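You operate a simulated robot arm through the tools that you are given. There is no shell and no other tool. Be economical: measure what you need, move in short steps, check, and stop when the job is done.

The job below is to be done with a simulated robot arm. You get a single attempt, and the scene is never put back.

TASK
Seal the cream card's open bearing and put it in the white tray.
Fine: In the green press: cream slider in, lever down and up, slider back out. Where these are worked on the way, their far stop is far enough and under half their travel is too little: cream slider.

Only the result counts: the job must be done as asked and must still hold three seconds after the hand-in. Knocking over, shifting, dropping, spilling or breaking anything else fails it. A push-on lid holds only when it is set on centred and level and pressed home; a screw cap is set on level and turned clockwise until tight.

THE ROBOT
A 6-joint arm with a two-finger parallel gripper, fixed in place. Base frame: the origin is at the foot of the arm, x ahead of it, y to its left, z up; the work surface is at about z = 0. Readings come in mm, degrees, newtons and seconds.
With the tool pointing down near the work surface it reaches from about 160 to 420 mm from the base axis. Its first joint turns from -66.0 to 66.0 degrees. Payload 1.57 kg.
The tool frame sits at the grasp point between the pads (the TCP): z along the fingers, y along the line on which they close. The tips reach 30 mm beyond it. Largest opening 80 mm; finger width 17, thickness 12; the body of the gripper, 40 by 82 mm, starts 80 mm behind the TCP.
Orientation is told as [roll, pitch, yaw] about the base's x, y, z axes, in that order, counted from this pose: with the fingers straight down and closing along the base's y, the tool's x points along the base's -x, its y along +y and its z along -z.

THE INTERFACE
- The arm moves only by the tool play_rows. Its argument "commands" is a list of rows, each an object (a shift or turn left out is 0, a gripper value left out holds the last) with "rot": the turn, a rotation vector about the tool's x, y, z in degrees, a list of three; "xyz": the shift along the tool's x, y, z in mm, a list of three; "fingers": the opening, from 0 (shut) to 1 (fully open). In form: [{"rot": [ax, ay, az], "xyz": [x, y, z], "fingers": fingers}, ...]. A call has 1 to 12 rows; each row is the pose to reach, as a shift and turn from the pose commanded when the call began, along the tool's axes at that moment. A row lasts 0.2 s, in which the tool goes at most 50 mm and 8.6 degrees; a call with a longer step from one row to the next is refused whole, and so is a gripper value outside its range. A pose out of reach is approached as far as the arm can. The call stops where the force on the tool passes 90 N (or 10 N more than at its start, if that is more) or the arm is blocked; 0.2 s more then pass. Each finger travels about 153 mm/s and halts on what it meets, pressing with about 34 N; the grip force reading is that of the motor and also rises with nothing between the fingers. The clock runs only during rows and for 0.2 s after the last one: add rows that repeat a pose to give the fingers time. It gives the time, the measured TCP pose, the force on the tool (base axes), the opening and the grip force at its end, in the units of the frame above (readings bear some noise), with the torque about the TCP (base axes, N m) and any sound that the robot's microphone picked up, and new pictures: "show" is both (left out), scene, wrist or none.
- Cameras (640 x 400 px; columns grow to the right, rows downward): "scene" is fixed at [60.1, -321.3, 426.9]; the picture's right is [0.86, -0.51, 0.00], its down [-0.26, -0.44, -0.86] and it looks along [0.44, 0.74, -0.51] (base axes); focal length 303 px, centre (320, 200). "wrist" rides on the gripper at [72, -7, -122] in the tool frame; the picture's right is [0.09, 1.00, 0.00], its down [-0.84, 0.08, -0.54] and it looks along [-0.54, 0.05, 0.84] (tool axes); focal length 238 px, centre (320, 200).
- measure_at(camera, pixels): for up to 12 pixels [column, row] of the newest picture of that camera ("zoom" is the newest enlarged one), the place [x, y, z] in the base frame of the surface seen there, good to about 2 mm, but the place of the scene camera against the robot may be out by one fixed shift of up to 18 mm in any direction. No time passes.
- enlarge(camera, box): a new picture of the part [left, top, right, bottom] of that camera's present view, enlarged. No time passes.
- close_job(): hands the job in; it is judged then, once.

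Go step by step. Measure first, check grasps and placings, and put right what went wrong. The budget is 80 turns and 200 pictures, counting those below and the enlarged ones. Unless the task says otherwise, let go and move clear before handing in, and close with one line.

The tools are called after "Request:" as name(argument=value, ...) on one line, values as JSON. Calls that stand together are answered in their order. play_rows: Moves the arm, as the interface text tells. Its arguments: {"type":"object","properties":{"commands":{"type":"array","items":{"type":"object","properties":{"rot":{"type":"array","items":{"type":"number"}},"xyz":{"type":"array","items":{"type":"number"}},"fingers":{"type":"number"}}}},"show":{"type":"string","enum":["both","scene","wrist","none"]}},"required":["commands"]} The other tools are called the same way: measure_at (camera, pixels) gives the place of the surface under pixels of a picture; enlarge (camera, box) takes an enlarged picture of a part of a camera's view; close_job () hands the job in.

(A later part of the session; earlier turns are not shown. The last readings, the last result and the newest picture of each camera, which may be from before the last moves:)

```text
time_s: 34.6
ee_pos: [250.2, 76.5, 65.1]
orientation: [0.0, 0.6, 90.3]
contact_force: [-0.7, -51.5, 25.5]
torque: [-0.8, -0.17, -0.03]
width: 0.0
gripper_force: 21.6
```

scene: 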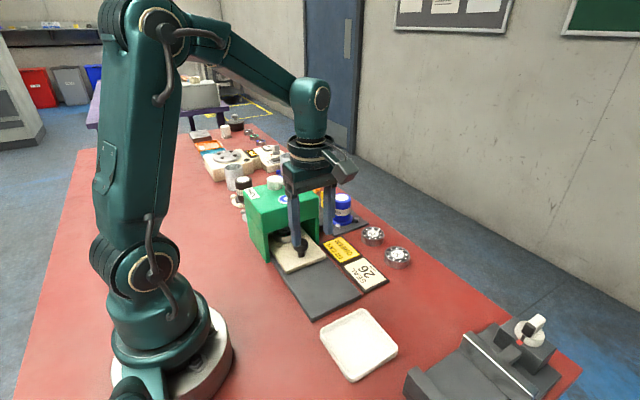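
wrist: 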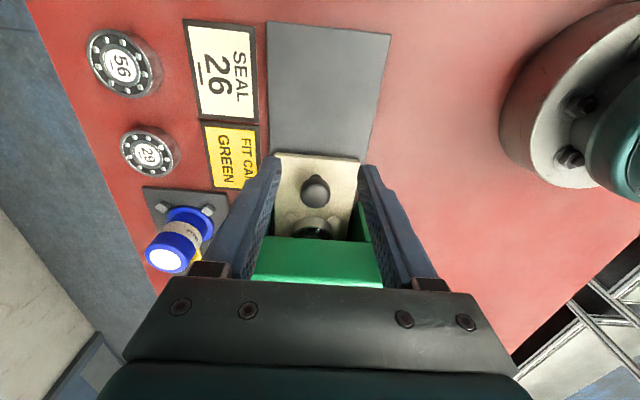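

A 51 N push gives no motion, so the slider is at its far stop. I'll back off and rise to view the lever.

Request:
play_rows(commands=[{"xyz": [8, 0, 0]}, {"xyz": [20, 0, -10]}, {"xyz": [25, 0, -50]}, {"xyz": [25, 0, -95]}, {"xyz": [25, 0, -140]}, {"xyz": [25, 0, -175]}, {"xyz": [25, 0, -175]}], show="both")

```text
time_s: 36.2
ee_pos: [248.4, 54.6, 239.5]
orientation: [-0.1, 0.0, 90.0]
contact_force: [-0.3, 0.0, -0.1]
torque: [0.02, -0.02, 0.02]
width: 0.0
gripper_force: 21.2
```

scene: 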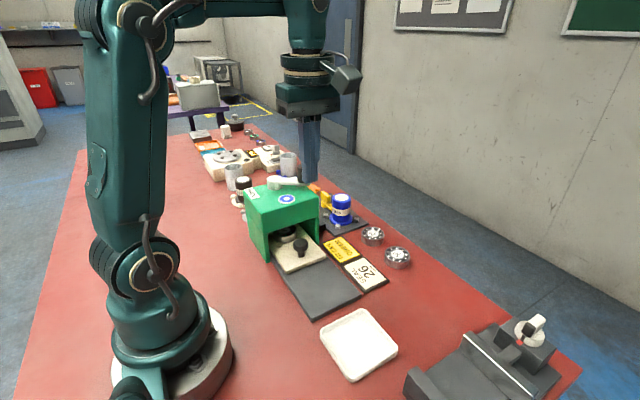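
wrist: 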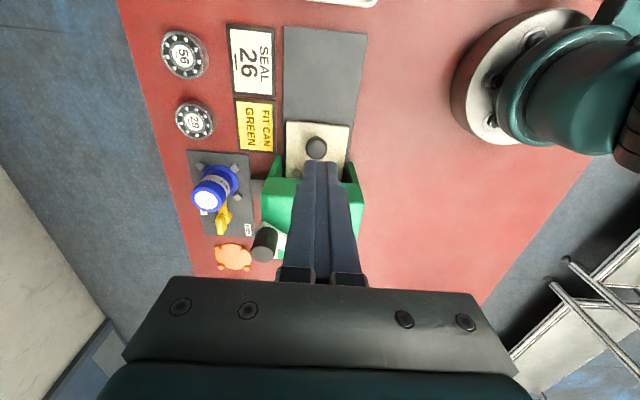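

The gripper hides the lever. I'll shift to x≈180, y≈130 for a side view of it.

Request:
play_rows(commands=[{"xyz": [-20, 20, 0]}, {"xyz": [-45, 45, 0]}, {"xyz": [-70, 70, 0]}, {"xyz": [-75, 75, 0]}, {"xyz": [-75, 75, 0]}], show="wrist")

Request:
enlarge(camera="scene", box=[230, 160, 330, 270])

```text
time_s: 37.4
ee_pos: [174.2, 130.6, 238.3]
orientation: [-0.1, 0.0, 90.0]
contact_force: [0.1, 0.5, -0.3]
torque: [0.0, -0.01, 0.05]
width: 0.0
gripper_force: 21.5
```

wrist: 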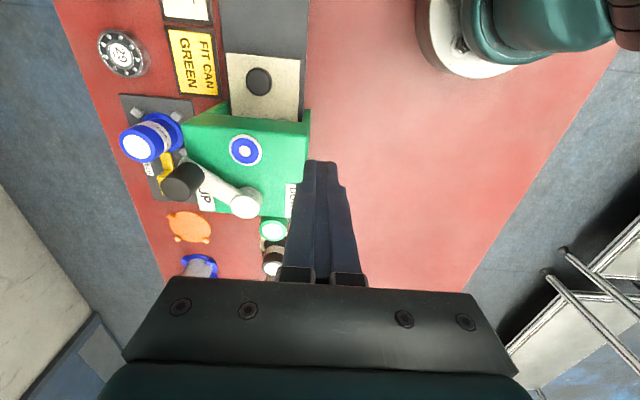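

```text
3.64 times, centred on (280, 215) of scene
```

zoom: 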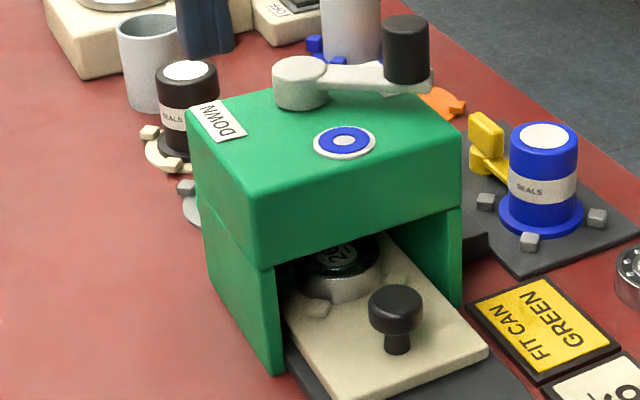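

The handle is now visible at (182,182), the pivot at (247,203), and the labels UP (205,200) and DOWN (290,195). I'll measure them.

Request:
enlarge(camera="wrist", box=[130, 90, 330, 260])

Request:
measure_at(camera="wrist", pixels=[[178, 188], [166, 188], [192, 184], [178, 201], [190, 170], [243, 207], [225, 190], [205, 200], [291, 198], [245, 150], [305, 118], [285, 212]])

```text
2.35 times, centred on (230, 175) of wrist
```

zoom: 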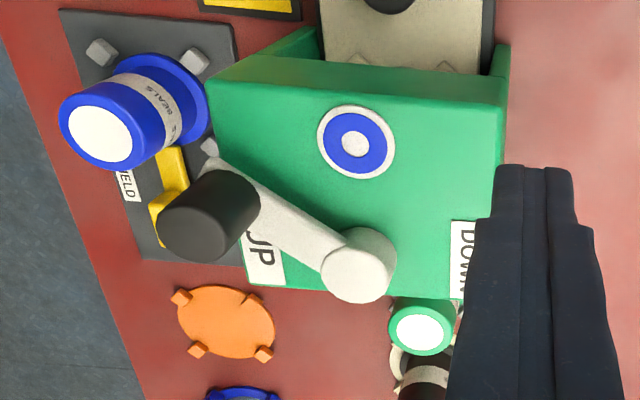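

```text
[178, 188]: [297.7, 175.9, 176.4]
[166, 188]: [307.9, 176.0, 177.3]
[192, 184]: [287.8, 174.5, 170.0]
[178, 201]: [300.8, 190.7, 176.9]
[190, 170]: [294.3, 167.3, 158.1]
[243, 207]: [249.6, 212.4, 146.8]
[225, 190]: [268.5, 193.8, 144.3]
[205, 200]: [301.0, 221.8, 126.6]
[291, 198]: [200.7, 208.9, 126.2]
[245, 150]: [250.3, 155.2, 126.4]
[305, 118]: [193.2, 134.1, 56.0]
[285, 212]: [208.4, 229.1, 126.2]
```

I'll enlarge the handle to get its top centre precisely.

Request:
enlarge(camera="wrist", box=[150, 155, 214, 211])

Request:
measure_at(camera="wrist", pixels=[[163, 184], [170, 200], [185, 200], [192, 180], [180, 170], [176, 186], [186, 190], [170, 176], [197, 195], [201, 175]])

```text
7.14 times, centred on (182, 183) of wrist
```

zoom: 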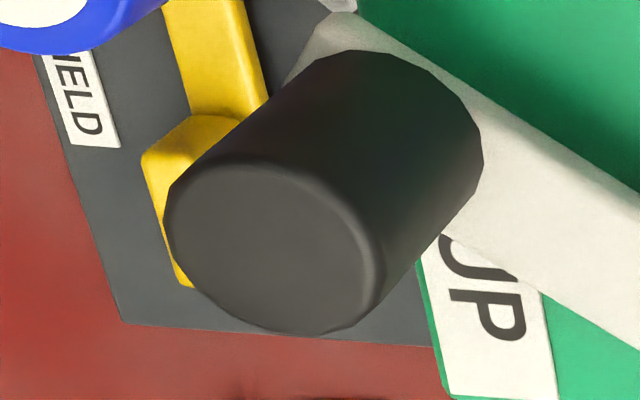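

```text
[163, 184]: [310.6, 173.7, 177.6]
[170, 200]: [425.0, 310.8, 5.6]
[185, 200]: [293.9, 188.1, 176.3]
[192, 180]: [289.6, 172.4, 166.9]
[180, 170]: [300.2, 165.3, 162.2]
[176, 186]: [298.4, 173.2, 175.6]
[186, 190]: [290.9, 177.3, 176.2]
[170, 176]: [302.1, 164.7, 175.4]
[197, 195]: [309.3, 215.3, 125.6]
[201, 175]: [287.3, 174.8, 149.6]
```

The handle is centred at about (299.5,176.5), top z 176, with the pivot near (247.5,206). I'll open to 44 mm, move above the handle and look.

Request:
play_rows(commands=[{"xyz": [-10, -25, 0], "fingers": 0.55}, {"xyz": [-20, -55, 0]}, {"xyz": [-30, -85, 0]}, {"xyz": [-42, -115, 0]}, {"xyz": [-46, -125, 0]}, {"xyz": [-46, -125, 0]}], show="both")

```text
time_s: 38.8
ee_pos: [299.3, 173.8, 238.4]
orientation: [-0.1, 0.1, 90.0]
contact_force: [0.3, 0.5, -0.1]
torque: [-0.04, -0.02, -0.01]
width: 43.7
gripper_force: 0.0
```

scene: 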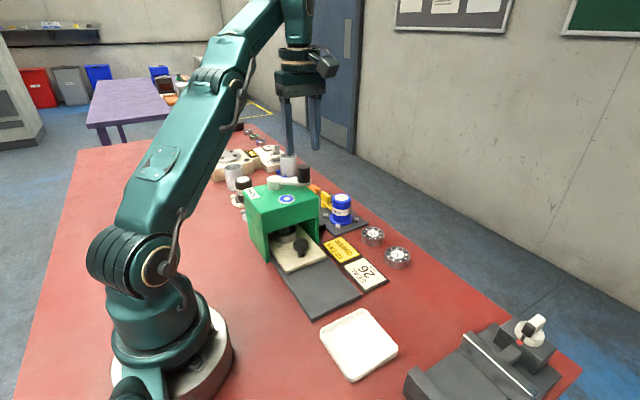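
wrist: 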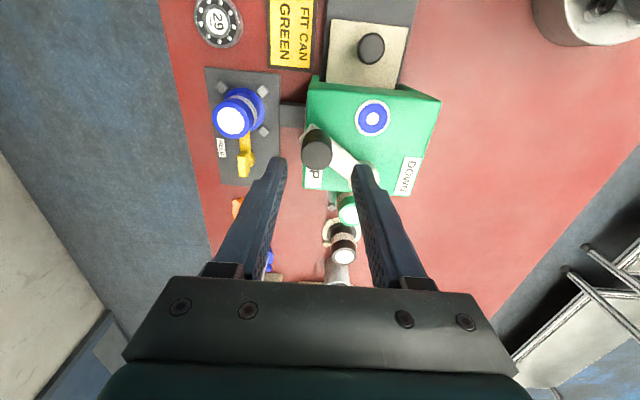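

Request:
measure_at(camera="wrist", pixels=[[303, 150], [331, 150], [316, 137], [316, 163], [316, 155], [372, 172], [340, 165]])

Request:
enlarge(camera="wrist", box=[280, 110, 392, 180])

```text
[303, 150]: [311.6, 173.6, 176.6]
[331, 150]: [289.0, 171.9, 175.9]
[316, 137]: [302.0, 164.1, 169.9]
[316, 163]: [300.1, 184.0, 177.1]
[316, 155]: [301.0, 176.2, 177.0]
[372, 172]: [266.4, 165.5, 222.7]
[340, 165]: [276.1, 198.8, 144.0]
```

```text
5.71 times, centred on (336, 145) of wrist
```

zoom: 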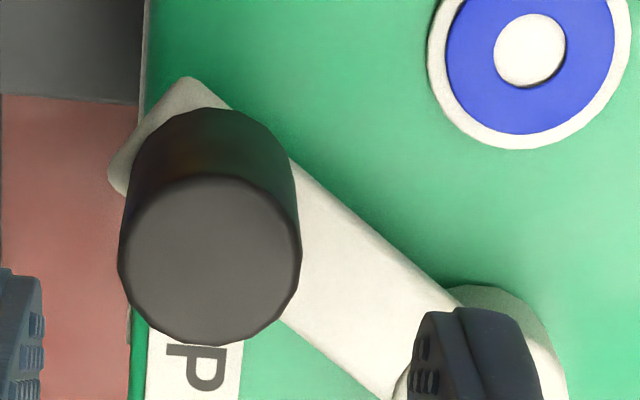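

The handle top centre is (300.5,176.5). I'll descend around it and close.

Request:
play_rows(commands=[{"xyz": [-2.7, -1.2, 25]}, {"xyz": [-2.7, -1.2, 45]}, {"xyz": [-2.7, -1.2, 52]}, {"xyz": [-2.7, -1.2, 52], "fingers": 0.22}, {"xyz": [-2.7, -1.2, 52]}, {"xyz": [-2.7, -1.2, 52]}], show="wrist")

```text
time_s: 40.2
ee_pos: [301.0, 177.3, 186.6]
orientation: [-0.3, 0.0, 89.9]
contact_force: [13.1, -6.5, -5.8]
torque: [0.31, -0.15, -0.05]
width: 25.2
gripper_force: 36.7
```

wrist: 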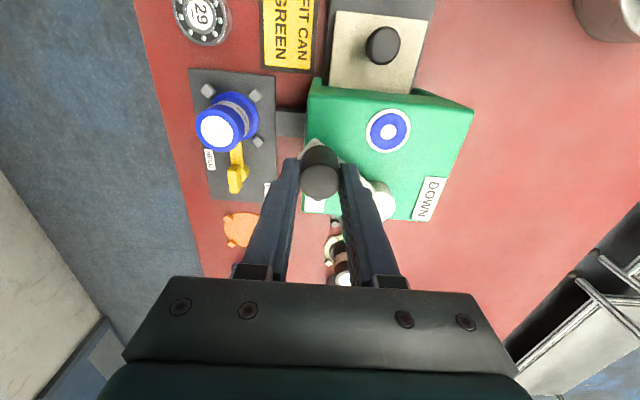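

The handle is gripped (25.2 mm). I'll swing it along its arc around the pivot toward DOWN, turning the tool with it, for the first 32°.

Request:
play_rows(commands=[{"xyz": [3.5, 2.1, 0], "rot": [0, 0, 4]}, {"xyz": [7.2, 4.5, 0], "rot": [0, 0, 8]}, {"xyz": [10.5, 7.2, 0], "rot": [0, 0, 12]}, {"xyz": [13.7, 10.1, 0], "rot": [0, 0, 16]}, {"xyz": [16.6, 13.2, 0], "rot": [0, 0, 20]}, {"xyz": [19.3, 16.4, 0], "rot": [0, 0, 24]}, {"xyz": [24, 23.5, 0], "rot": [0, 0, 32]}, {"xyz": [24, 23.5, 0], "rot": [0, 0, 32]}], show="both")

```text
time_s: 42.0
ee_pos: [277.3, 157.0, 186.1]
orientation: [0.3, -0.7, 57.9]
contact_force: [-17.7, 31.7, 26.0]
torque: [0.36, 0.34, 0.14]
width: 25.6
gripper_force: 36.9
```

scene: 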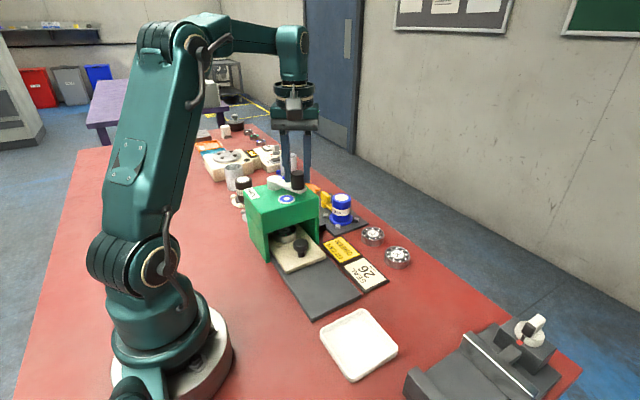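
wrist: 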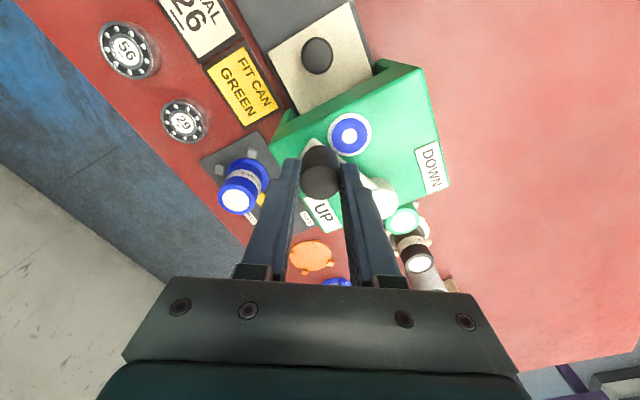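

The lever swings as expected. The force (36 N, radially inward) shows my arc was off, and the refit gives a pivot near (251,211.5) with r≈60.5. I'll continue on the corrected arc.

Request:
play_rows(commands=[{"xyz": [-3.1, 2.0, 0], "rot": [0, 0, 0]}, {"xyz": [1.1, 4.9, 0], "rot": [0, 0, 4.8]}, {"xyz": [5.1, 8.2, 0], "rot": [0, 0, 9.8]}, {"xyz": [8.9, 12, 0], "rot": [0, 0, 14.8]}, {"xyz": [12.4, 15.9, 0], "rot": [0, 0, 19.8]}, {"xyz": [15.4, 20.3, 0], "rot": [0, 0, 24.8]}, {"xyz": [18.1, 24.7, 0], "rot": [0, 0, 29.8]}, {"xyz": [20.4, 29.6, 0], "rot": [0, 0, 34.8]}, {"xyz": [22.1, 34.5, 0], "rot": [0, 0, 39.8]}, {"xyz": [22.1, 34.5, 0], "rot": [0, 0, 39.8]}], show="both")

```text
time_s: 44.2
ee_pos: [236.5, 153.5, 186.1]
orientation: [-0.1, -0.1, 18.2]
contact_force: [-8.4, -2.8, -1.6]
torque: [0.22, 0.65, 0.28]
width: 25.9
gripper_force: 37.1
```

scene: 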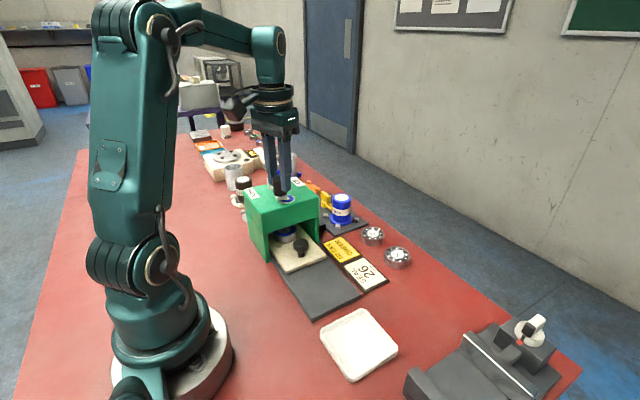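
wrist: 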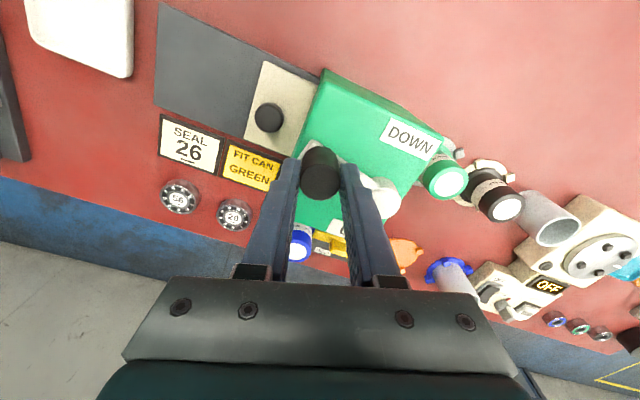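

Forces are low and the arc is right. I'll continue toward DOWN to about -142°.

Request:
play_rows(commands=[{"xyz": [3.5, 2.4, 0], "rot": [0, 0, 4]}, {"xyz": [6.9, 5, 0], "rot": [0, 0, 8]}, {"xyz": [12.8, 10.9, 0], "rot": [0, 0, 16]}, {"xyz": [18.1, 17.6, 0], "rot": [0, 0, 24]}, {"xyz": [22.3, 24.9, 0], "rot": [0, 0, 32]}, {"xyz": [24.7, 30.7, 0], "rot": [0, 0, 38]}, {"xyz": [24.7, 30.7, 0], "rot": [0, 0, 38]}], show="both")

```text
time_s: 45.8
ee_pos: [203.9, 176.5, 186.5]
orientation: [0.1, -0.1, -19.9]
contact_force: [0.3, -0.6, 0.2]
torque: [-0.02, 0.03, 0.02]
width: 17.6
gripper_force: 0.0
```

scene: 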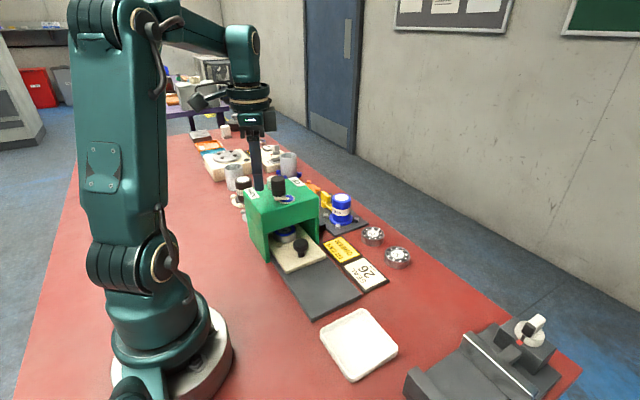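
wrist: 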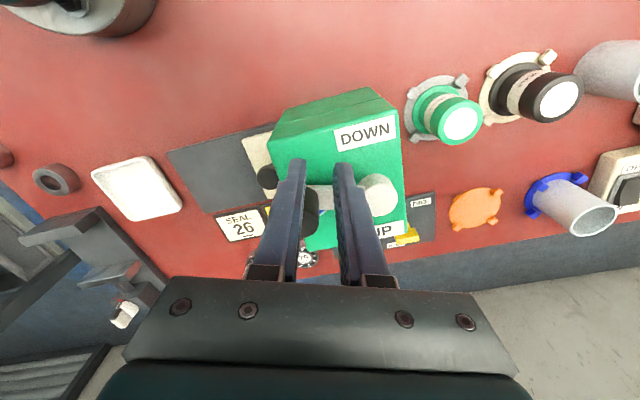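

The handle slipped out of the grip partway. I'll measure where it stands.

Request:
measure_at(camera="wrist", pixels=[[310, 200], [312, 215], [318, 192], [375, 190], [325, 195], [365, 133], [313, 205]])

Request:
enlarge(camera="scene", box=[230, 160, 330, 270])

Request:
enlarge(camera="wrist", box=[250, 120, 420, 260])

```text
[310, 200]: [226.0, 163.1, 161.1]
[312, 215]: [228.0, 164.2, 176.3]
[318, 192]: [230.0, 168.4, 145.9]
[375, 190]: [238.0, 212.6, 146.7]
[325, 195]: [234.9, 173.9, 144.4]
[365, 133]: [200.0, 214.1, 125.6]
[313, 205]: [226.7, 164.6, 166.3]
```

```text
3.64 times, centred on (280, 215) of scene
```

zoom: 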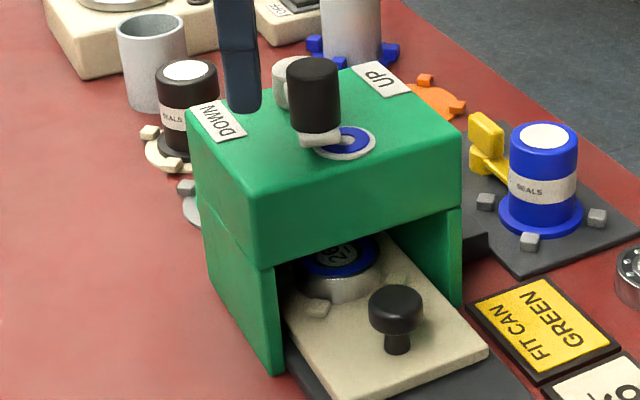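

```text
2.86 times, centred on (335, 190) of wrist
```

zoom: 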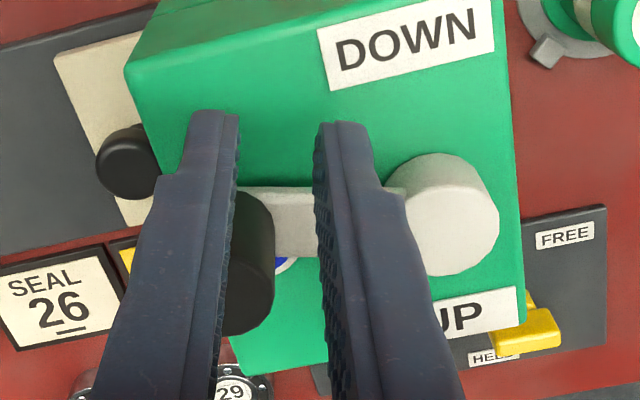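

The lever is at roughly -107°, and a blue seal ring already shows on the bearing. To drive the lever to its stop I'll rise, close the fingers and push the handle from its +x side. I'll look at it first.

Request:
play_rows(commands=[{"xyz": [0, 0, -25]}, {"xyz": [0, 0, -50], "fingers": 0}, {"xyz": [-30, 0, -50]}, {"xyz": [-60, -20, -50]}, {"xyz": [-60, -40, -50]}, {"xyz": [-60, -40, -50]}], show="wrist")

```text
time_s: 47.2
ee_pos: [247.8, 116.0, 236.0]
orientation: [0.1, -0.1, -19.8]
contact_force: [0.2, 0.4, 0.9]
torque: [0.03, 0.01, -0.02]
width: 0.4
gripper_force: 21.1
```

wrist: 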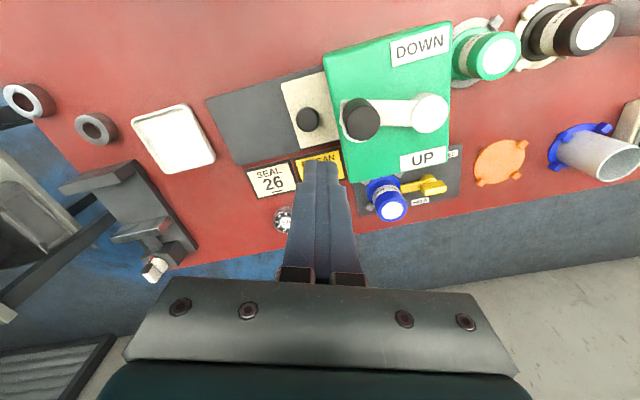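

Request:
enlarge(camera="wrist", box=[320, 60, 460, 190])

Request:
measure_at(camera="wrist", pixels=[[360, 123], [348, 123], [374, 123], [361, 136], [361, 112], [434, 114], [420, 114], [446, 114], [433, 100], [433, 128]])

```text
3.08 times, centred on (390, 125) of wrist
```

zoom: 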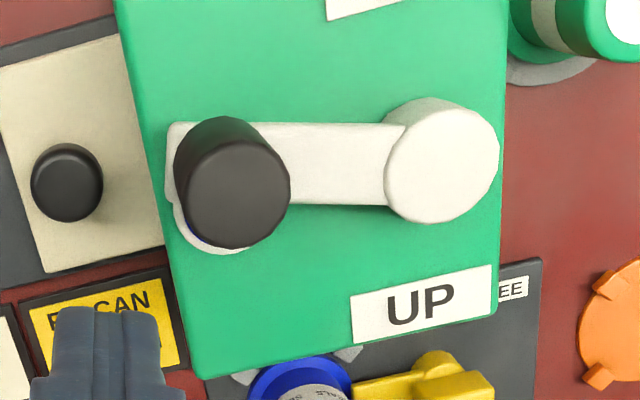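

```text
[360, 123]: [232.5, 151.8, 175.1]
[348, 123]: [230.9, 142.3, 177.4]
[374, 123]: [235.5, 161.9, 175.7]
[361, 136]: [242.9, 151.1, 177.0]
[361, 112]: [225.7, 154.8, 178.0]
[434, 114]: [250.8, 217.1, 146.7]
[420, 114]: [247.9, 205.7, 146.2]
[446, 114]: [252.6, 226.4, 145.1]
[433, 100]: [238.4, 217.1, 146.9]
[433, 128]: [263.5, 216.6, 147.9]
```

The handle is at (232.5,152.5) and the pivot at (249.5,212), so the lever is at -106°. I'll put the closed fingers behind it on the +x side.

Request:
play_rows(commands=[{"xyz": [-1, 15, 0]}, {"xyz": [-1, 31, 0]}, {"xyz": [-1, 31, 25]}, {"xyz": [-1, 31, 50]}, {"xyz": [-1, 31, 50]}], show="wrist")

```text
time_s: 48.4
ee_pos: [257.5, 145.7, 186.0]
orientation: [0.1, -0.1, -19.8]
contact_force: [-0.3, -0.2, -0.3]
torque: [0.02, 0.0, -0.02]
width: 0.3
gripper_force: 21.5
```

wrist: 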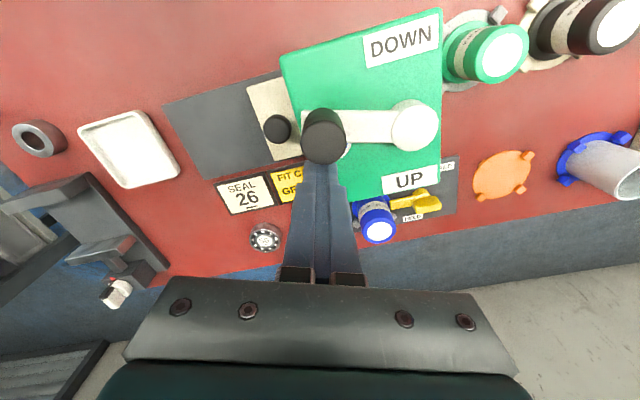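

The fingers are just behind the handle. I'll push it along the arc to about -130°.

Request:
play_rows(commands=[{"xyz": [6.6, -0.6, 0]}, {"xyz": [11, -2, 0]}, {"xyz": [15.2, -3.4, 0], "rot": [0, 0, 4]}, {"xyz": [19.6, -4.2, 0], "rot": [0, 0, 8]}, {"xyz": [24.1, -4.9, 0], "rot": [0, 0, 12]}, {"xyz": [28.6, -5.2, 0], "rot": [0, 0, 16]}, {"xyz": [33.2, -5.3, 0], "rot": [0, 0, 20]}, {"xyz": [33.2, -5.3, 0], "rot": [0, 0, 20]}], show="both")

```text
time_s: 49.3
ee_pos: [252.1, 145.3, 188.7]
orientation: [0.9, -2.8, -24.9]
contact_force: [15.7, -3.4, -3.9]
torque: [-0.01, -0.21, -0.09]
width: 0.1
gripper_force: 21.3
stopped in row 4: the force on the tool passed its limit at 94 N (the readings are from after the stop); the commanded pose is now the measured one
```

scene: 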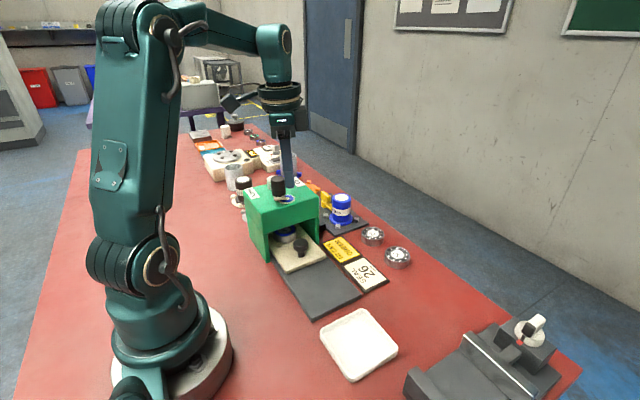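
wrist: 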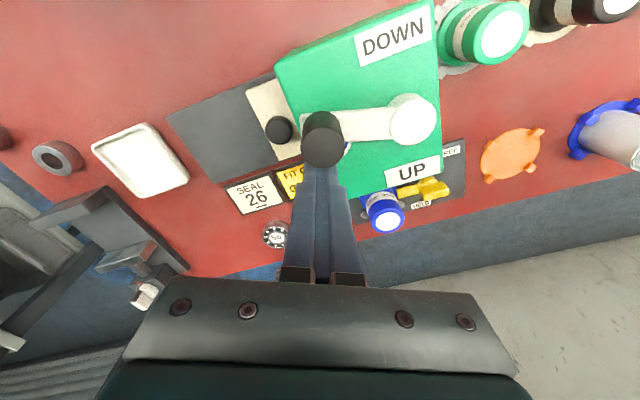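

A 94 N push gave no motion, so -106° is the DOWN stop and the press stroke is complete. I'll rise, go round to the handle's -x side, and push it back UP.

Request:
play_rows(commands=[{"xyz": [-5, 0, 0]}, {"xyz": [-5, 0, -25], "rot": [0.5, 2.8, 0]}, {"xyz": [0, 0, -48], "rot": [0.5, 2.8, -4]}, {"xyz": [25, -3, -48], "rot": [0.5, 2.8, -9]}, {"xyz": [48.6, -5.9, -48], "rot": [0.5, 2.8, -9]}, {"xyz": [48.6, -5.9, -25], "rot": [0.5, 2.8, -9]}, {"xyz": [48.6, -5.9, 2], "rot": [0.5, 2.8, -9]}, {"xyz": [48.6, -5.9, 2], "rot": [0.5, 2.8, -9]}], show="both")

```text
time_s: 51.1
ee_pos: [205.3, 161.6, 183.5]
orientation: [0.0, 0.4, -15.9]
contact_force: [-1.1, -0.3, -0.2]
torque: [-0.02, -0.02, -0.01]
width: 0.1
gripper_force: 21.9
```

scene: 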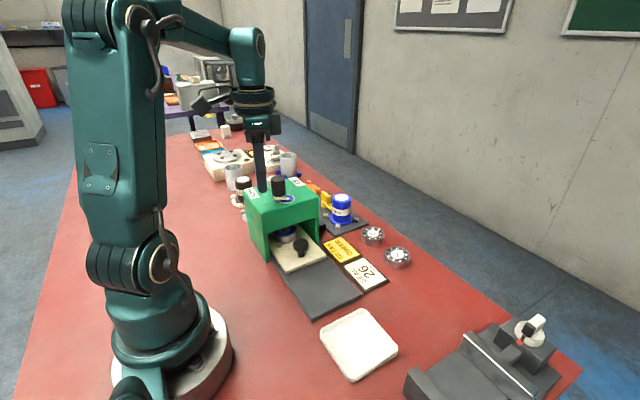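
wrist: 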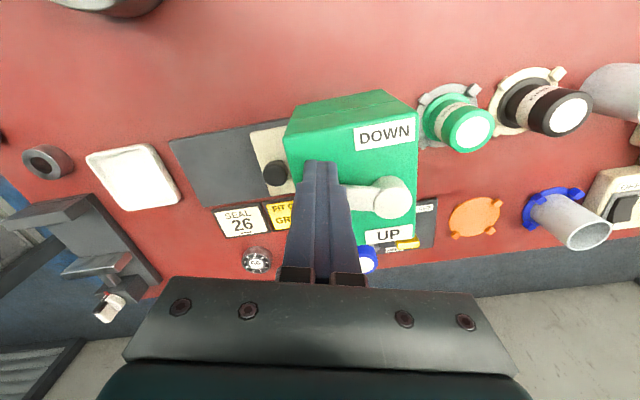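

The fingers are in place on the -x side. I'll push the handle back along the arc with the tool turning along.

Request:
play_rows(commands=[{"xyz": [-4, -0.6, -2]}, {"xyz": [-8.6, -1.2, -2]}, {"xyz": [-13, -2.4, -2], "rot": [0, 0, -4]}, {"xyz": [-17.3, -3.4, -2], "rot": [0, 0, -8]}, {"xyz": [-26.3, -4.3, -2], "rot": [0, 0, -16]}, {"xyz": [-35.4, -4, -2], "rot": [0, 0, -24]}, {"xyz": [-44.3, -2.5, -2], "rot": [0, 0, -32]}, {"xyz": [-52.9, 0.4, -2], "rot": [0, 0, -40]}, {"xyz": [-61.1, 4.3, -2], "rot": [0, 0, -48]}, {"xyz": [-61.1, 4.3, -2], "rot": [0, 0, -48]}], show="both")

```text
time_s: 53.3
ee_pos: [266.7, 146.9, 187.6]
orientation: [0.4, 0.2, 32.2]
contact_force: [-0.6, -0.5, 0.5]
torque: [0.0, 0.0, 0.03]
width: 0.1
gripper_force: 21.4
```

scene: 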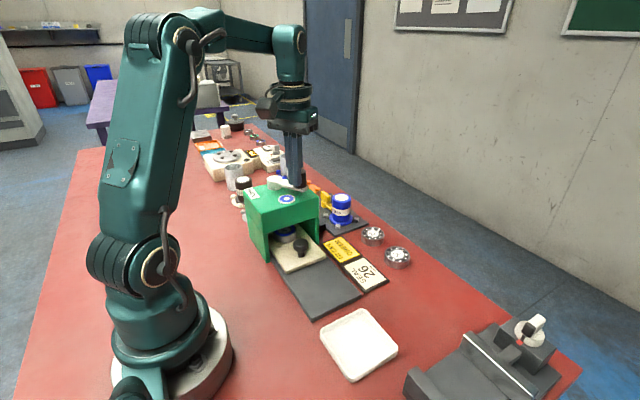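
wrist: 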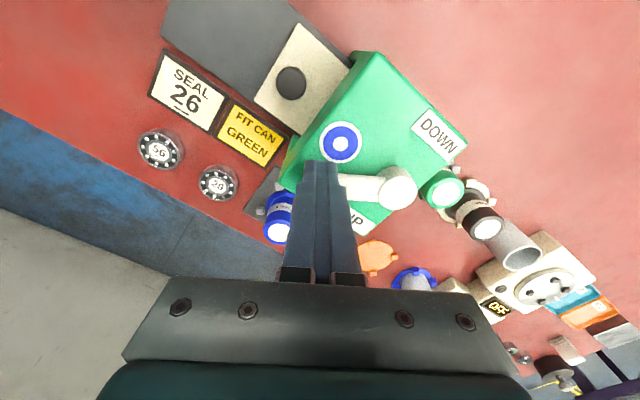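

The lever follows and is at about -57°. I'll continue to the UP stop, expected near -35°.

Request:
play_rows(commands=[{"xyz": [-4.2, 0, 0], "rot": [0, 0, -4]}, {"xyz": [-8.5, -0.1, 0], "rot": [0, 0, -8]}, {"xyz": [-13, -0.6, 0], "rot": [0, 0, -12]}, {"xyz": [-17.7, -1.1, 0], "rot": [0, 0, -16]}, {"xyz": [-21, -1.1, 0], "rot": [0, 0, -19]}, {"xyz": [-24.5, -1, 0], "rot": [0, 0, -22]}, {"xyz": [-26, -0.9, 0], "rot": [0, 0, -23]}, {"xyz": [-26, -0.9, 0], "rot": [0, 0, -23]}], show="none")

```text
time_s: 55.1
ee_pos: [286.7, 161.3, 186.6]
orientation: [0.4, 0.2, 55.2]
contact_force: [-2.6, -2.0, 0.7]
torque: [-0.03, 0.07, -0.04]
width: 0.0
gripper_force: 21.2
```

Force is still light. I'll push a few mm further to find the stop.

Request:
play_rows(commands=[{"xyz": [-1.5, 0, 0]}, {"xyz": [-3, 0, 0]}, {"xyz": [-4.5, 0, 0]}, {"xyz": [-4.5, 0, 0]}], show="none")

```text
time_s: 56.1
ee_pos: [287.2, 163.3, 185.2]
orientation: [0.4, 0.9, 55.1]
contact_force: [-25.6, -31.3, 14.9]
torque: [-0.19, 0.17, -0.03]
width: 0.0
gripper_force: 21.4
```

The 40 N stop is reached, so the lever is UP. I'll back off and rise, then go to yaw 90 over the slider to check.

Request:
play_rows(commands=[{"xyz": [10, 0, 0]}, {"xyz": [20, 0, -25]}, {"xyz": [30, 0, -50], "rot": [0, 0, -8]}, {"xyz": [40, 0, -55], "rot": [0, 0, -16]}, {"xyz": [50, 0, -55], "rot": [0, 0, -24]}, {"xyz": [65, 5, -55], "rot": [0, 0, -32]}, {"xyz": [80, 10, -55], "rot": [0, 0, -35]}, {"xyz": [80, 10, -55], "rot": [0, 0, -35]}], show="both")

Request:
enlarge(camera="scene", box=[230, 160, 330, 270])

```text
time_s: 57.9
ee_pos: [238.0, 103.6, 240.9]
orientation: [0.2, -0.3, 90.2]
contact_force: [-0.5, -0.9, 0.1]
torque: [0.0, 0.02, 0.03]
width: 0.1
gripper_force: 21.6
```

scene: 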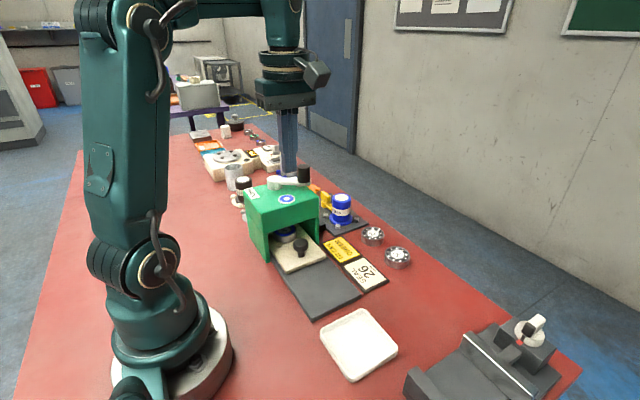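
wrist: 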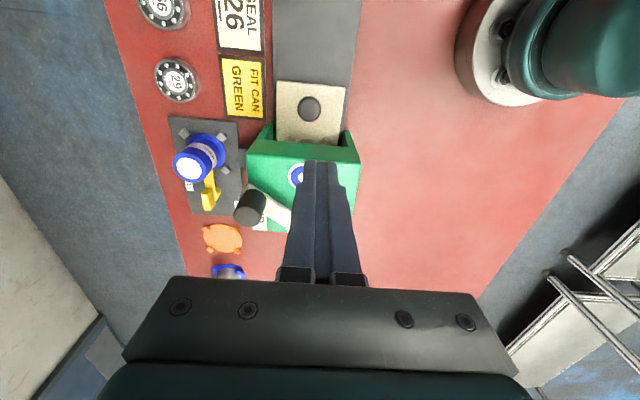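

```text
3.64 times, centred on (280, 215) of scene
```

zoom: 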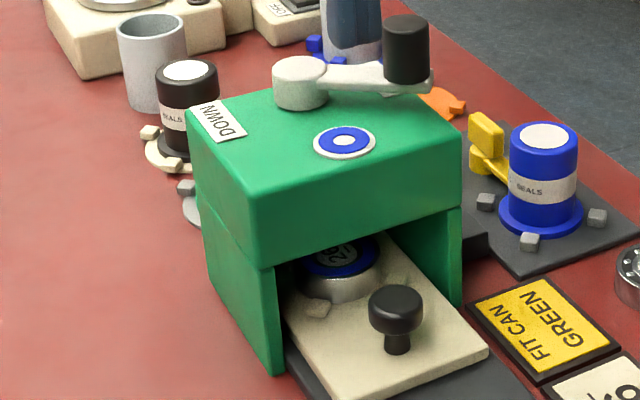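

The lever is back at its original place. I'll grip the knob at (250,97) and pull the slider out.

Request:
play_rows(commands=[{"xyz": [6.6, -12, 0], "fingers": 0.6}, {"xyz": [6.6, -12, 40]}, {"xyz": [6.6, -12, 85]}, {"xyz": [6.6, -12, 130]}, {"xyz": [6.6, -12, 165]}, {"xyz": [6.6, -12, 178]}, {"xyz": [6.6, -12, 178], "fingers": 0.25}, {"xyz": [6.6, -12, 178]}, {"xyz": [6.6, -12, 178]}], show="wrist")

```text
time_s: 59.9
ee_pos: [247.0, 100.4, 63.0]
orientation: [0.2, -0.3, 90.3]
contact_force: [16.8, -5.0, 0.5]
torque: [0.07, -0.28, -0.1]
width: 34.1
gripper_force: 8.2
```

wrist: 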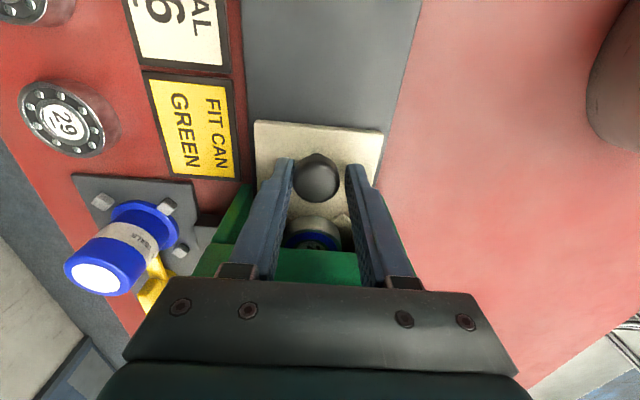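

The knob is about 3 mm to the +x side. I'll shift to centre and finish closing.

Request:
play_rows(commands=[{"xyz": [2, -2.5, 0], "fingers": 0.5}, {"xyz": [2, -2.5, 0], "fingers": 0.25}, {"xyz": [2, -2.5, 0]}, {"xyz": [2, -2.5, 0]}], show="wrist")

```text
time_s: 60.9
ee_pos: [249.7, 97.1, 62.2]
orientation: [0.1, -0.2, 90.2]
contact_force: [12.2, 0.9, -5.1]
torque: [0.11, -0.15, -0.01]
width: 31.4
gripper_force: 6.6
```

wrist: 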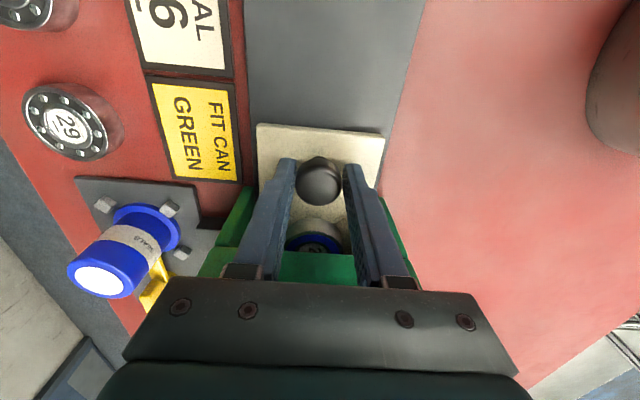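

Request:
play_rows(commands=[{"xyz": [0, -1.2, 0]}, {"xyz": [0, -1.2, 0]}, {"xyz": [4, -1.2, 0]}, {"xyz": [10, -1.2, 0]}, {"xyz": [18, -1.2, 0]}, {"xyz": [18, -1.2, 0]}], show="wrist")

```text
time_s: 62.3
ee_pos: [249.8, 78.1, 62.9]
orientation: [0.4, -0.2, 90.1]
contact_force: [4.6, 1.0, -10.4]
torque: [0.12, -0.08, -0.04]
width: 29.4
gripper_force: 39.2
```

wrist: 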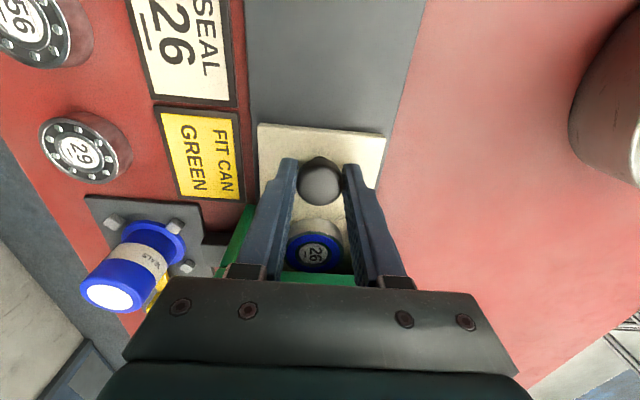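

The grip is firm and the slider follows with bearing 26 and its blue seal. I'll pull it the rest of the way out.

Request:
play_rows(commands=[{"xyz": [4, 0, 0.5]}, {"xyz": [12, 0, 0.5]}, {"xyz": [20, 0, 0.5]}, {"xyz": [28, 0, 0.5]}, {"xyz": [36, 0, 0.5]}, {"xyz": [44, 0, 0.5]}, {"xyz": [52, 0, 0.5]}, {"xyz": [60, 0, 0.5]}, {"xyz": [67, 0, 0.5]}, {"xyz": [73, 0, 0.5]}, {"xyz": [73, 0, 0.5]}], show="none")

```text
time_s: 64.7
ee_pos: [250.1, 5.5, 62.6]
orientation: [0.6, -0.2, 90.2]
contact_force: [-11.1, -0.2, -11.2]
torque: [-0.3, 0.23, 0.12]
width: 29.2
gripper_force: 38.6
```

Request:
play_rows(commands=[{"xyz": [2, 0.3, 0]}, {"xyz": [4, 0.3, 0]}, {"xyz": [6, 0.3, 0]}, {"xyz": [8, 0.3, 0]}, {"xyz": [10, 0.3, 0]}, {"xyz": [10, 0.3, 0]}], show="wrist")

```text
time_s: 66.1
ee_pos: [250.0, -3.5, 62.5]
orientation: [0.4, -0.7, 89.7]
contact_force: [-17.8, 37.9, 4.9]
torque: [0.67, 0.32, -0.07]
width: 29.4
gripper_force: 39.3
```

wrist: 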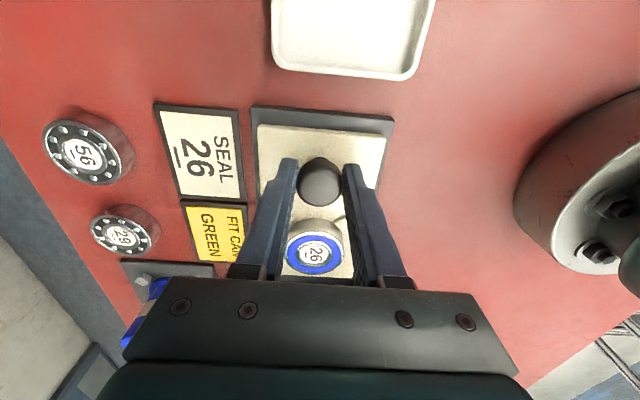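

The out-stop is confirmed at 38 N. I'll release, rise, and measure the sealed bearing and the tray.

Request:
play_rows(commands=[{"xyz": [-2, 0, 0], "fingers": 0.7}, {"xyz": [-2, 0, 0]}, {"xyz": [0, 0, -30]}, {"xyz": [0, 0, -70]}, {"xyz": [-25, 0, -75]}, {"xyz": [-25, 0, -75]}], show="both")

Request:
enlarge(camera="wrist", box=[230, 60, 400, 220])

```text
time_s: 67.5
ee_pos: [250.0, 20.0, 136.8]
orientation: [0.3, -0.2, 90.1]
contact_force: [-0.2, -1.0, 0.4]
torque: [0.01, 0.0, -0.05]
width: 55.9
gripper_force: 0.1
```

scene: 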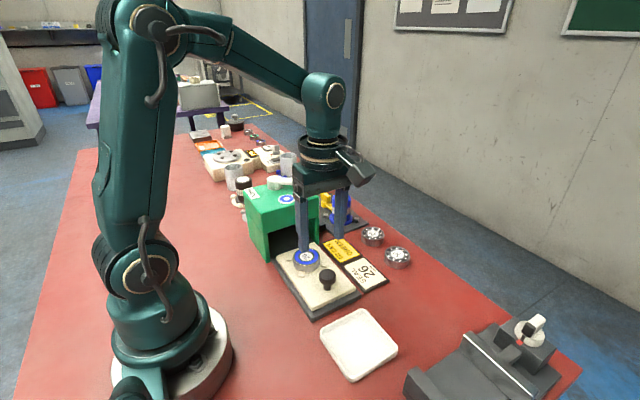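
wrist: 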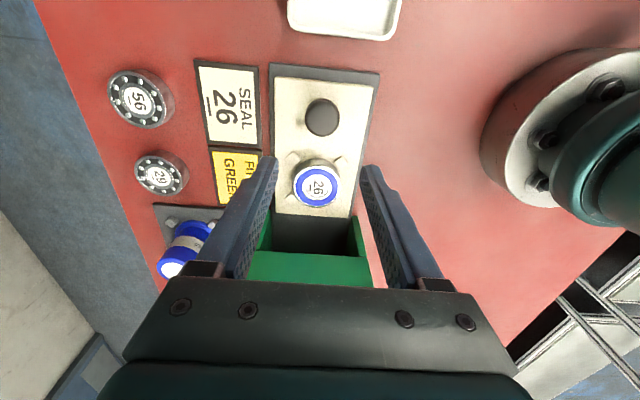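

```text
2.50 times, centred on (315, 140) of wrist
```

zoom: 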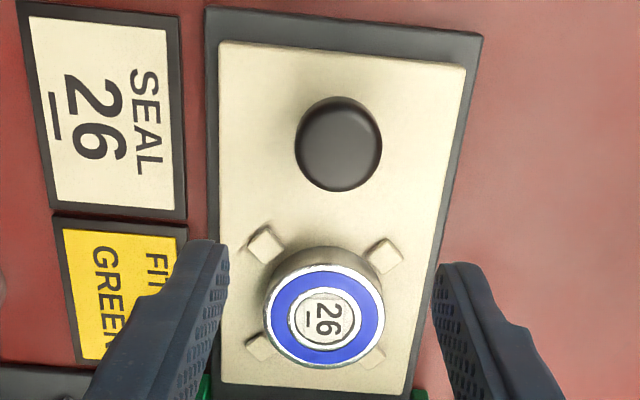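

The bearing carries its seal, and the slider is out. I'll measure the bearing at about (318,187).

Request:
measure_at(camera="wrist", pixels=[[295, 188], [340, 188], [318, 167], [317, 206], [317, 188], [330, 212]])

```text
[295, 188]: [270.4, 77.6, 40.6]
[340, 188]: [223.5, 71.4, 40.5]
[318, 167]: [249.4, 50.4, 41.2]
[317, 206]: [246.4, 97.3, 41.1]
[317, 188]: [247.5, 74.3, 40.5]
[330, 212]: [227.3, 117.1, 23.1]
```

The centre is (247.3,74.2) with the top at z 41. I'll move over it, descend and grip.

Request:
play_rows(commands=[{"xyz": [-27, 1.5, 0], "fingers": 0.8}, {"xyz": [-54.2, 2.8, 0]}, {"xyz": [-54.2, 2.8, 35]}, {"xyz": [-54.2, 2.8, 65]}, {"xyz": [-54.2, 2.8, 78]}, {"xyz": [-54.2, 2.8, 81.3]}, {"xyz": [-54.2, 2.8, 81.3]}], show="both")

```text
time_s: 69.1
ee_pos: [247.1, 75.8, 55.8]
orientation: [0.3, -0.2, 90.3]
contact_force: [-0.2, -0.3, 0.2]
torque: [-0.04, -0.01, 0.01]
width: 64.0
gripper_force: 0.0
```

scene: 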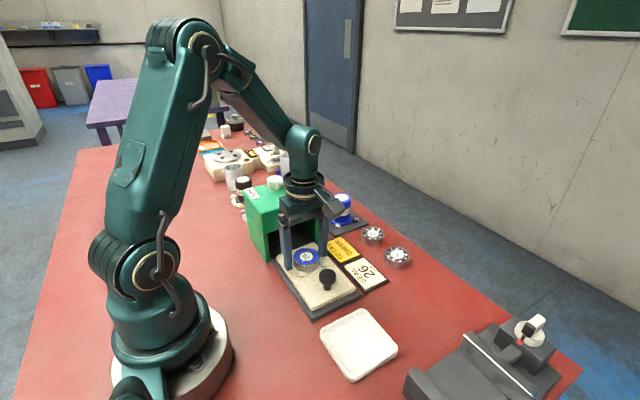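
wrist: 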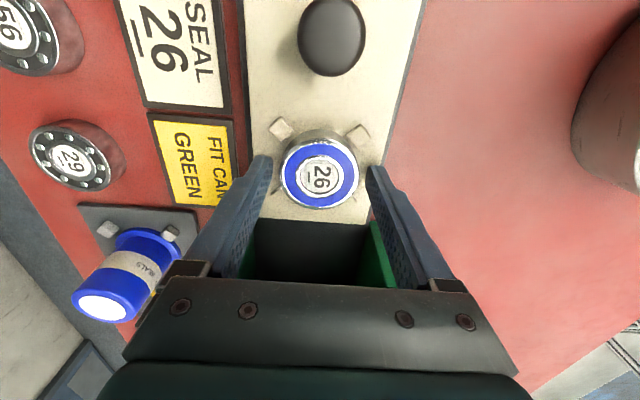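

The bearing is centred between the pads. I'll close and lift slowly.

Request:
play_rows(commands=[{"xyz": [1, 0, 0], "fingers": 0.45}, {"xyz": [1, 0, 0]}, {"xyz": [1, 0, 0]}, {"xyz": [1, 0, -2]}, {"xyz": [1, 0, -5]}, {"xyz": [1, 0, -9]}, {"xyz": [1, 0, -15]}, {"xyz": [1, 0, -23]}, {"xyz": [1, 0, -33]}, {"xyz": [1, 0, -43]}, {"xyz": [1, 0, -48]}, {"xyz": [1, 0, -48]}], show="wrist")

```text
time_s: 71.7
ee_pos: [249.1, 73.3, 105.3]
orientation: [0.3, -0.2, 90.2]
contact_force: [-0.2, 1.0, -2.3]
torque: [0.0, 0.04, -0.01]
width: 50.6
gripper_force: 34.0
```

wrist: 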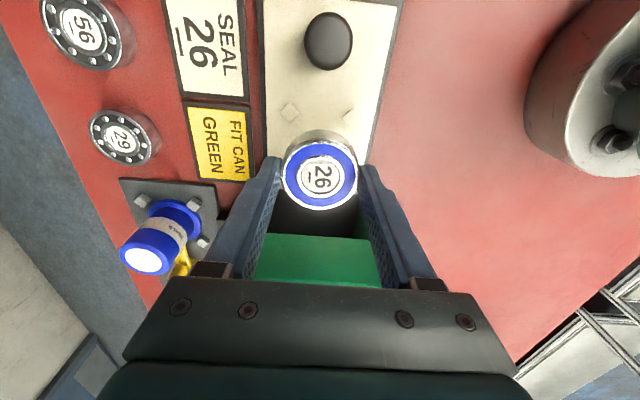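

It's held, with a 2.3 N weight. I'll carry it to above the tray at (240,-106), turning to yaw 45 on the way.

Request:
play_rows(commands=[{"xyz": [5, 0, -3]}, {"xyz": [18, 1, -8]}, {"xyz": [36, 2, -8], "rot": [0, 0, 5]}, {"xyz": [56, 3, -8], "rot": [0, 0, 10]}, {"xyz": [76, 4, -8], "rot": [0, 0, 15]}, {"xyz": [96, 5, -8], "rot": [0, 0, 20]}, {"xyz": [116, 6, -8], "rot": [0, 0, 26]}, {"xyz": [136, 7, -8], "rot": [0, 0, 32]}, {"xyz": [156, 8, -8], "rot": [0, 0, 38]}, {"xyz": [172, 9, -8], "rot": [0, 0, 42]}, {"xyz": [179, 9, -8], "rot": [0, 0, 45]}, {"xyz": [179, 9, -8], "rot": [0, 0, 45]}], show="both")

```text
time_s: 74.3
ee_pos: [238.9, -104.9, 110.1]
orientation: [0.3, 0.1, 45.1]
contact_force: [-0.5, -0.2, -1.7]
torque: [0.03, 0.0, -0.01]
width: 50.6
gripper_force: 34.3
```

scene: 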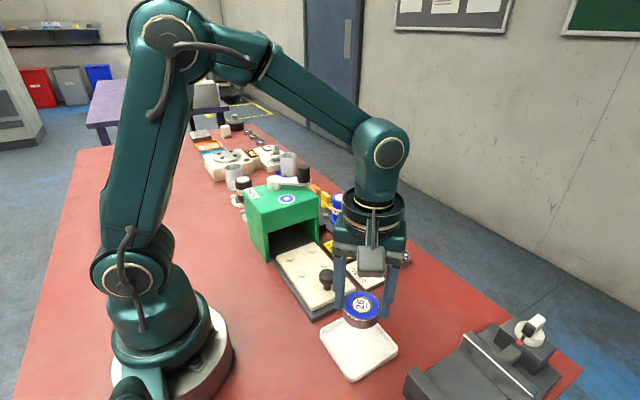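
wrist: 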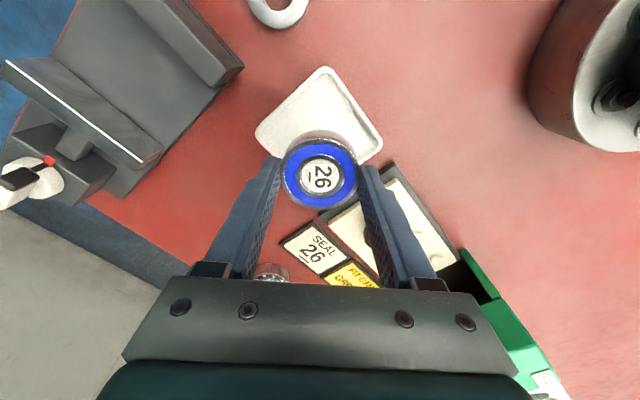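

I'll check the tray corners from here at (258,134), (325,69) and (381,146).

Request:
measure_at(camera="wrist", pixels=[[260, 134], [325, 70], [379, 146], [325, 95], [320, 178]])

```text
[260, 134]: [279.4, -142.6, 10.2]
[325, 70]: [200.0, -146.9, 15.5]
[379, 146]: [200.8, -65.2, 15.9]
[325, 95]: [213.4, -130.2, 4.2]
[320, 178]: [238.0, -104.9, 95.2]
```

The tray centre is (240,-105) and its floor is at z≈4, so the bearing is well centred. I'll lower to just above the floor.

Request:
play_rows(commands=[{"xyz": [-1, 0, 6]}, {"xyz": [-1, 0, 18]}, {"xyz": [-1, 0, 34]}, {"xyz": [-1, 0, 50]}, {"xyz": [-1, 0, 62]}, {"xyz": [-1, 0, 69]}, {"xyz": [-1, 0, 72]}, {"xyz": [-1, 0, 72]}], show="both")

```text
time_s: 76.1
ee_pos: [239.7, -105.7, 39.5]
orientation: [0.5, 0.1, 45.3]
contact_force: [0.1, 0.0, -1.1]
torque: [-0.02, 0.02, -0.01]
width: 50.9
gripper_force: 34.1
```

scene: 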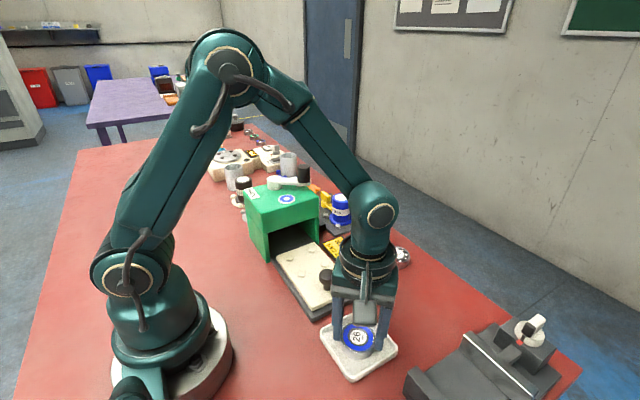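
wrist: 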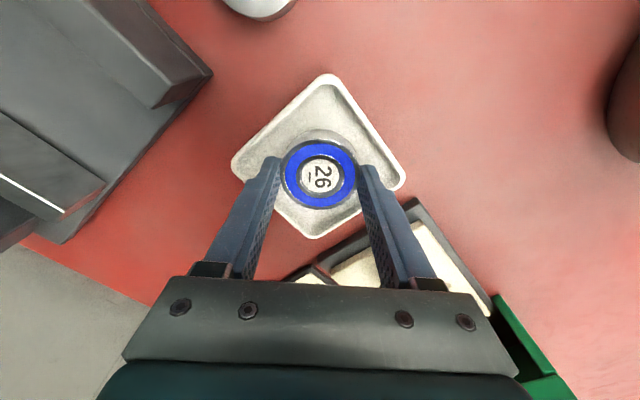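

Centred in the tray. I'll lower the last few mm until contact.

Request:
play_rows(commands=[{"xyz": [0, 0, 1]}, {"xyz": [0, 0, 2]}, {"xyz": [0, 0, 2.8]}, {"xyz": [0, 0, 2.8]}], show="none")

```text
time_s: 77.1
ee_pos: [239.6, -104.1, 37.1]
orientation: [0.3, 0.1, 45.1]
contact_force: [-9.6, -4.4, 29.1]
torque: [-0.32, 0.08, -0.11]
width: 51.0
gripper_force: 34.2
```

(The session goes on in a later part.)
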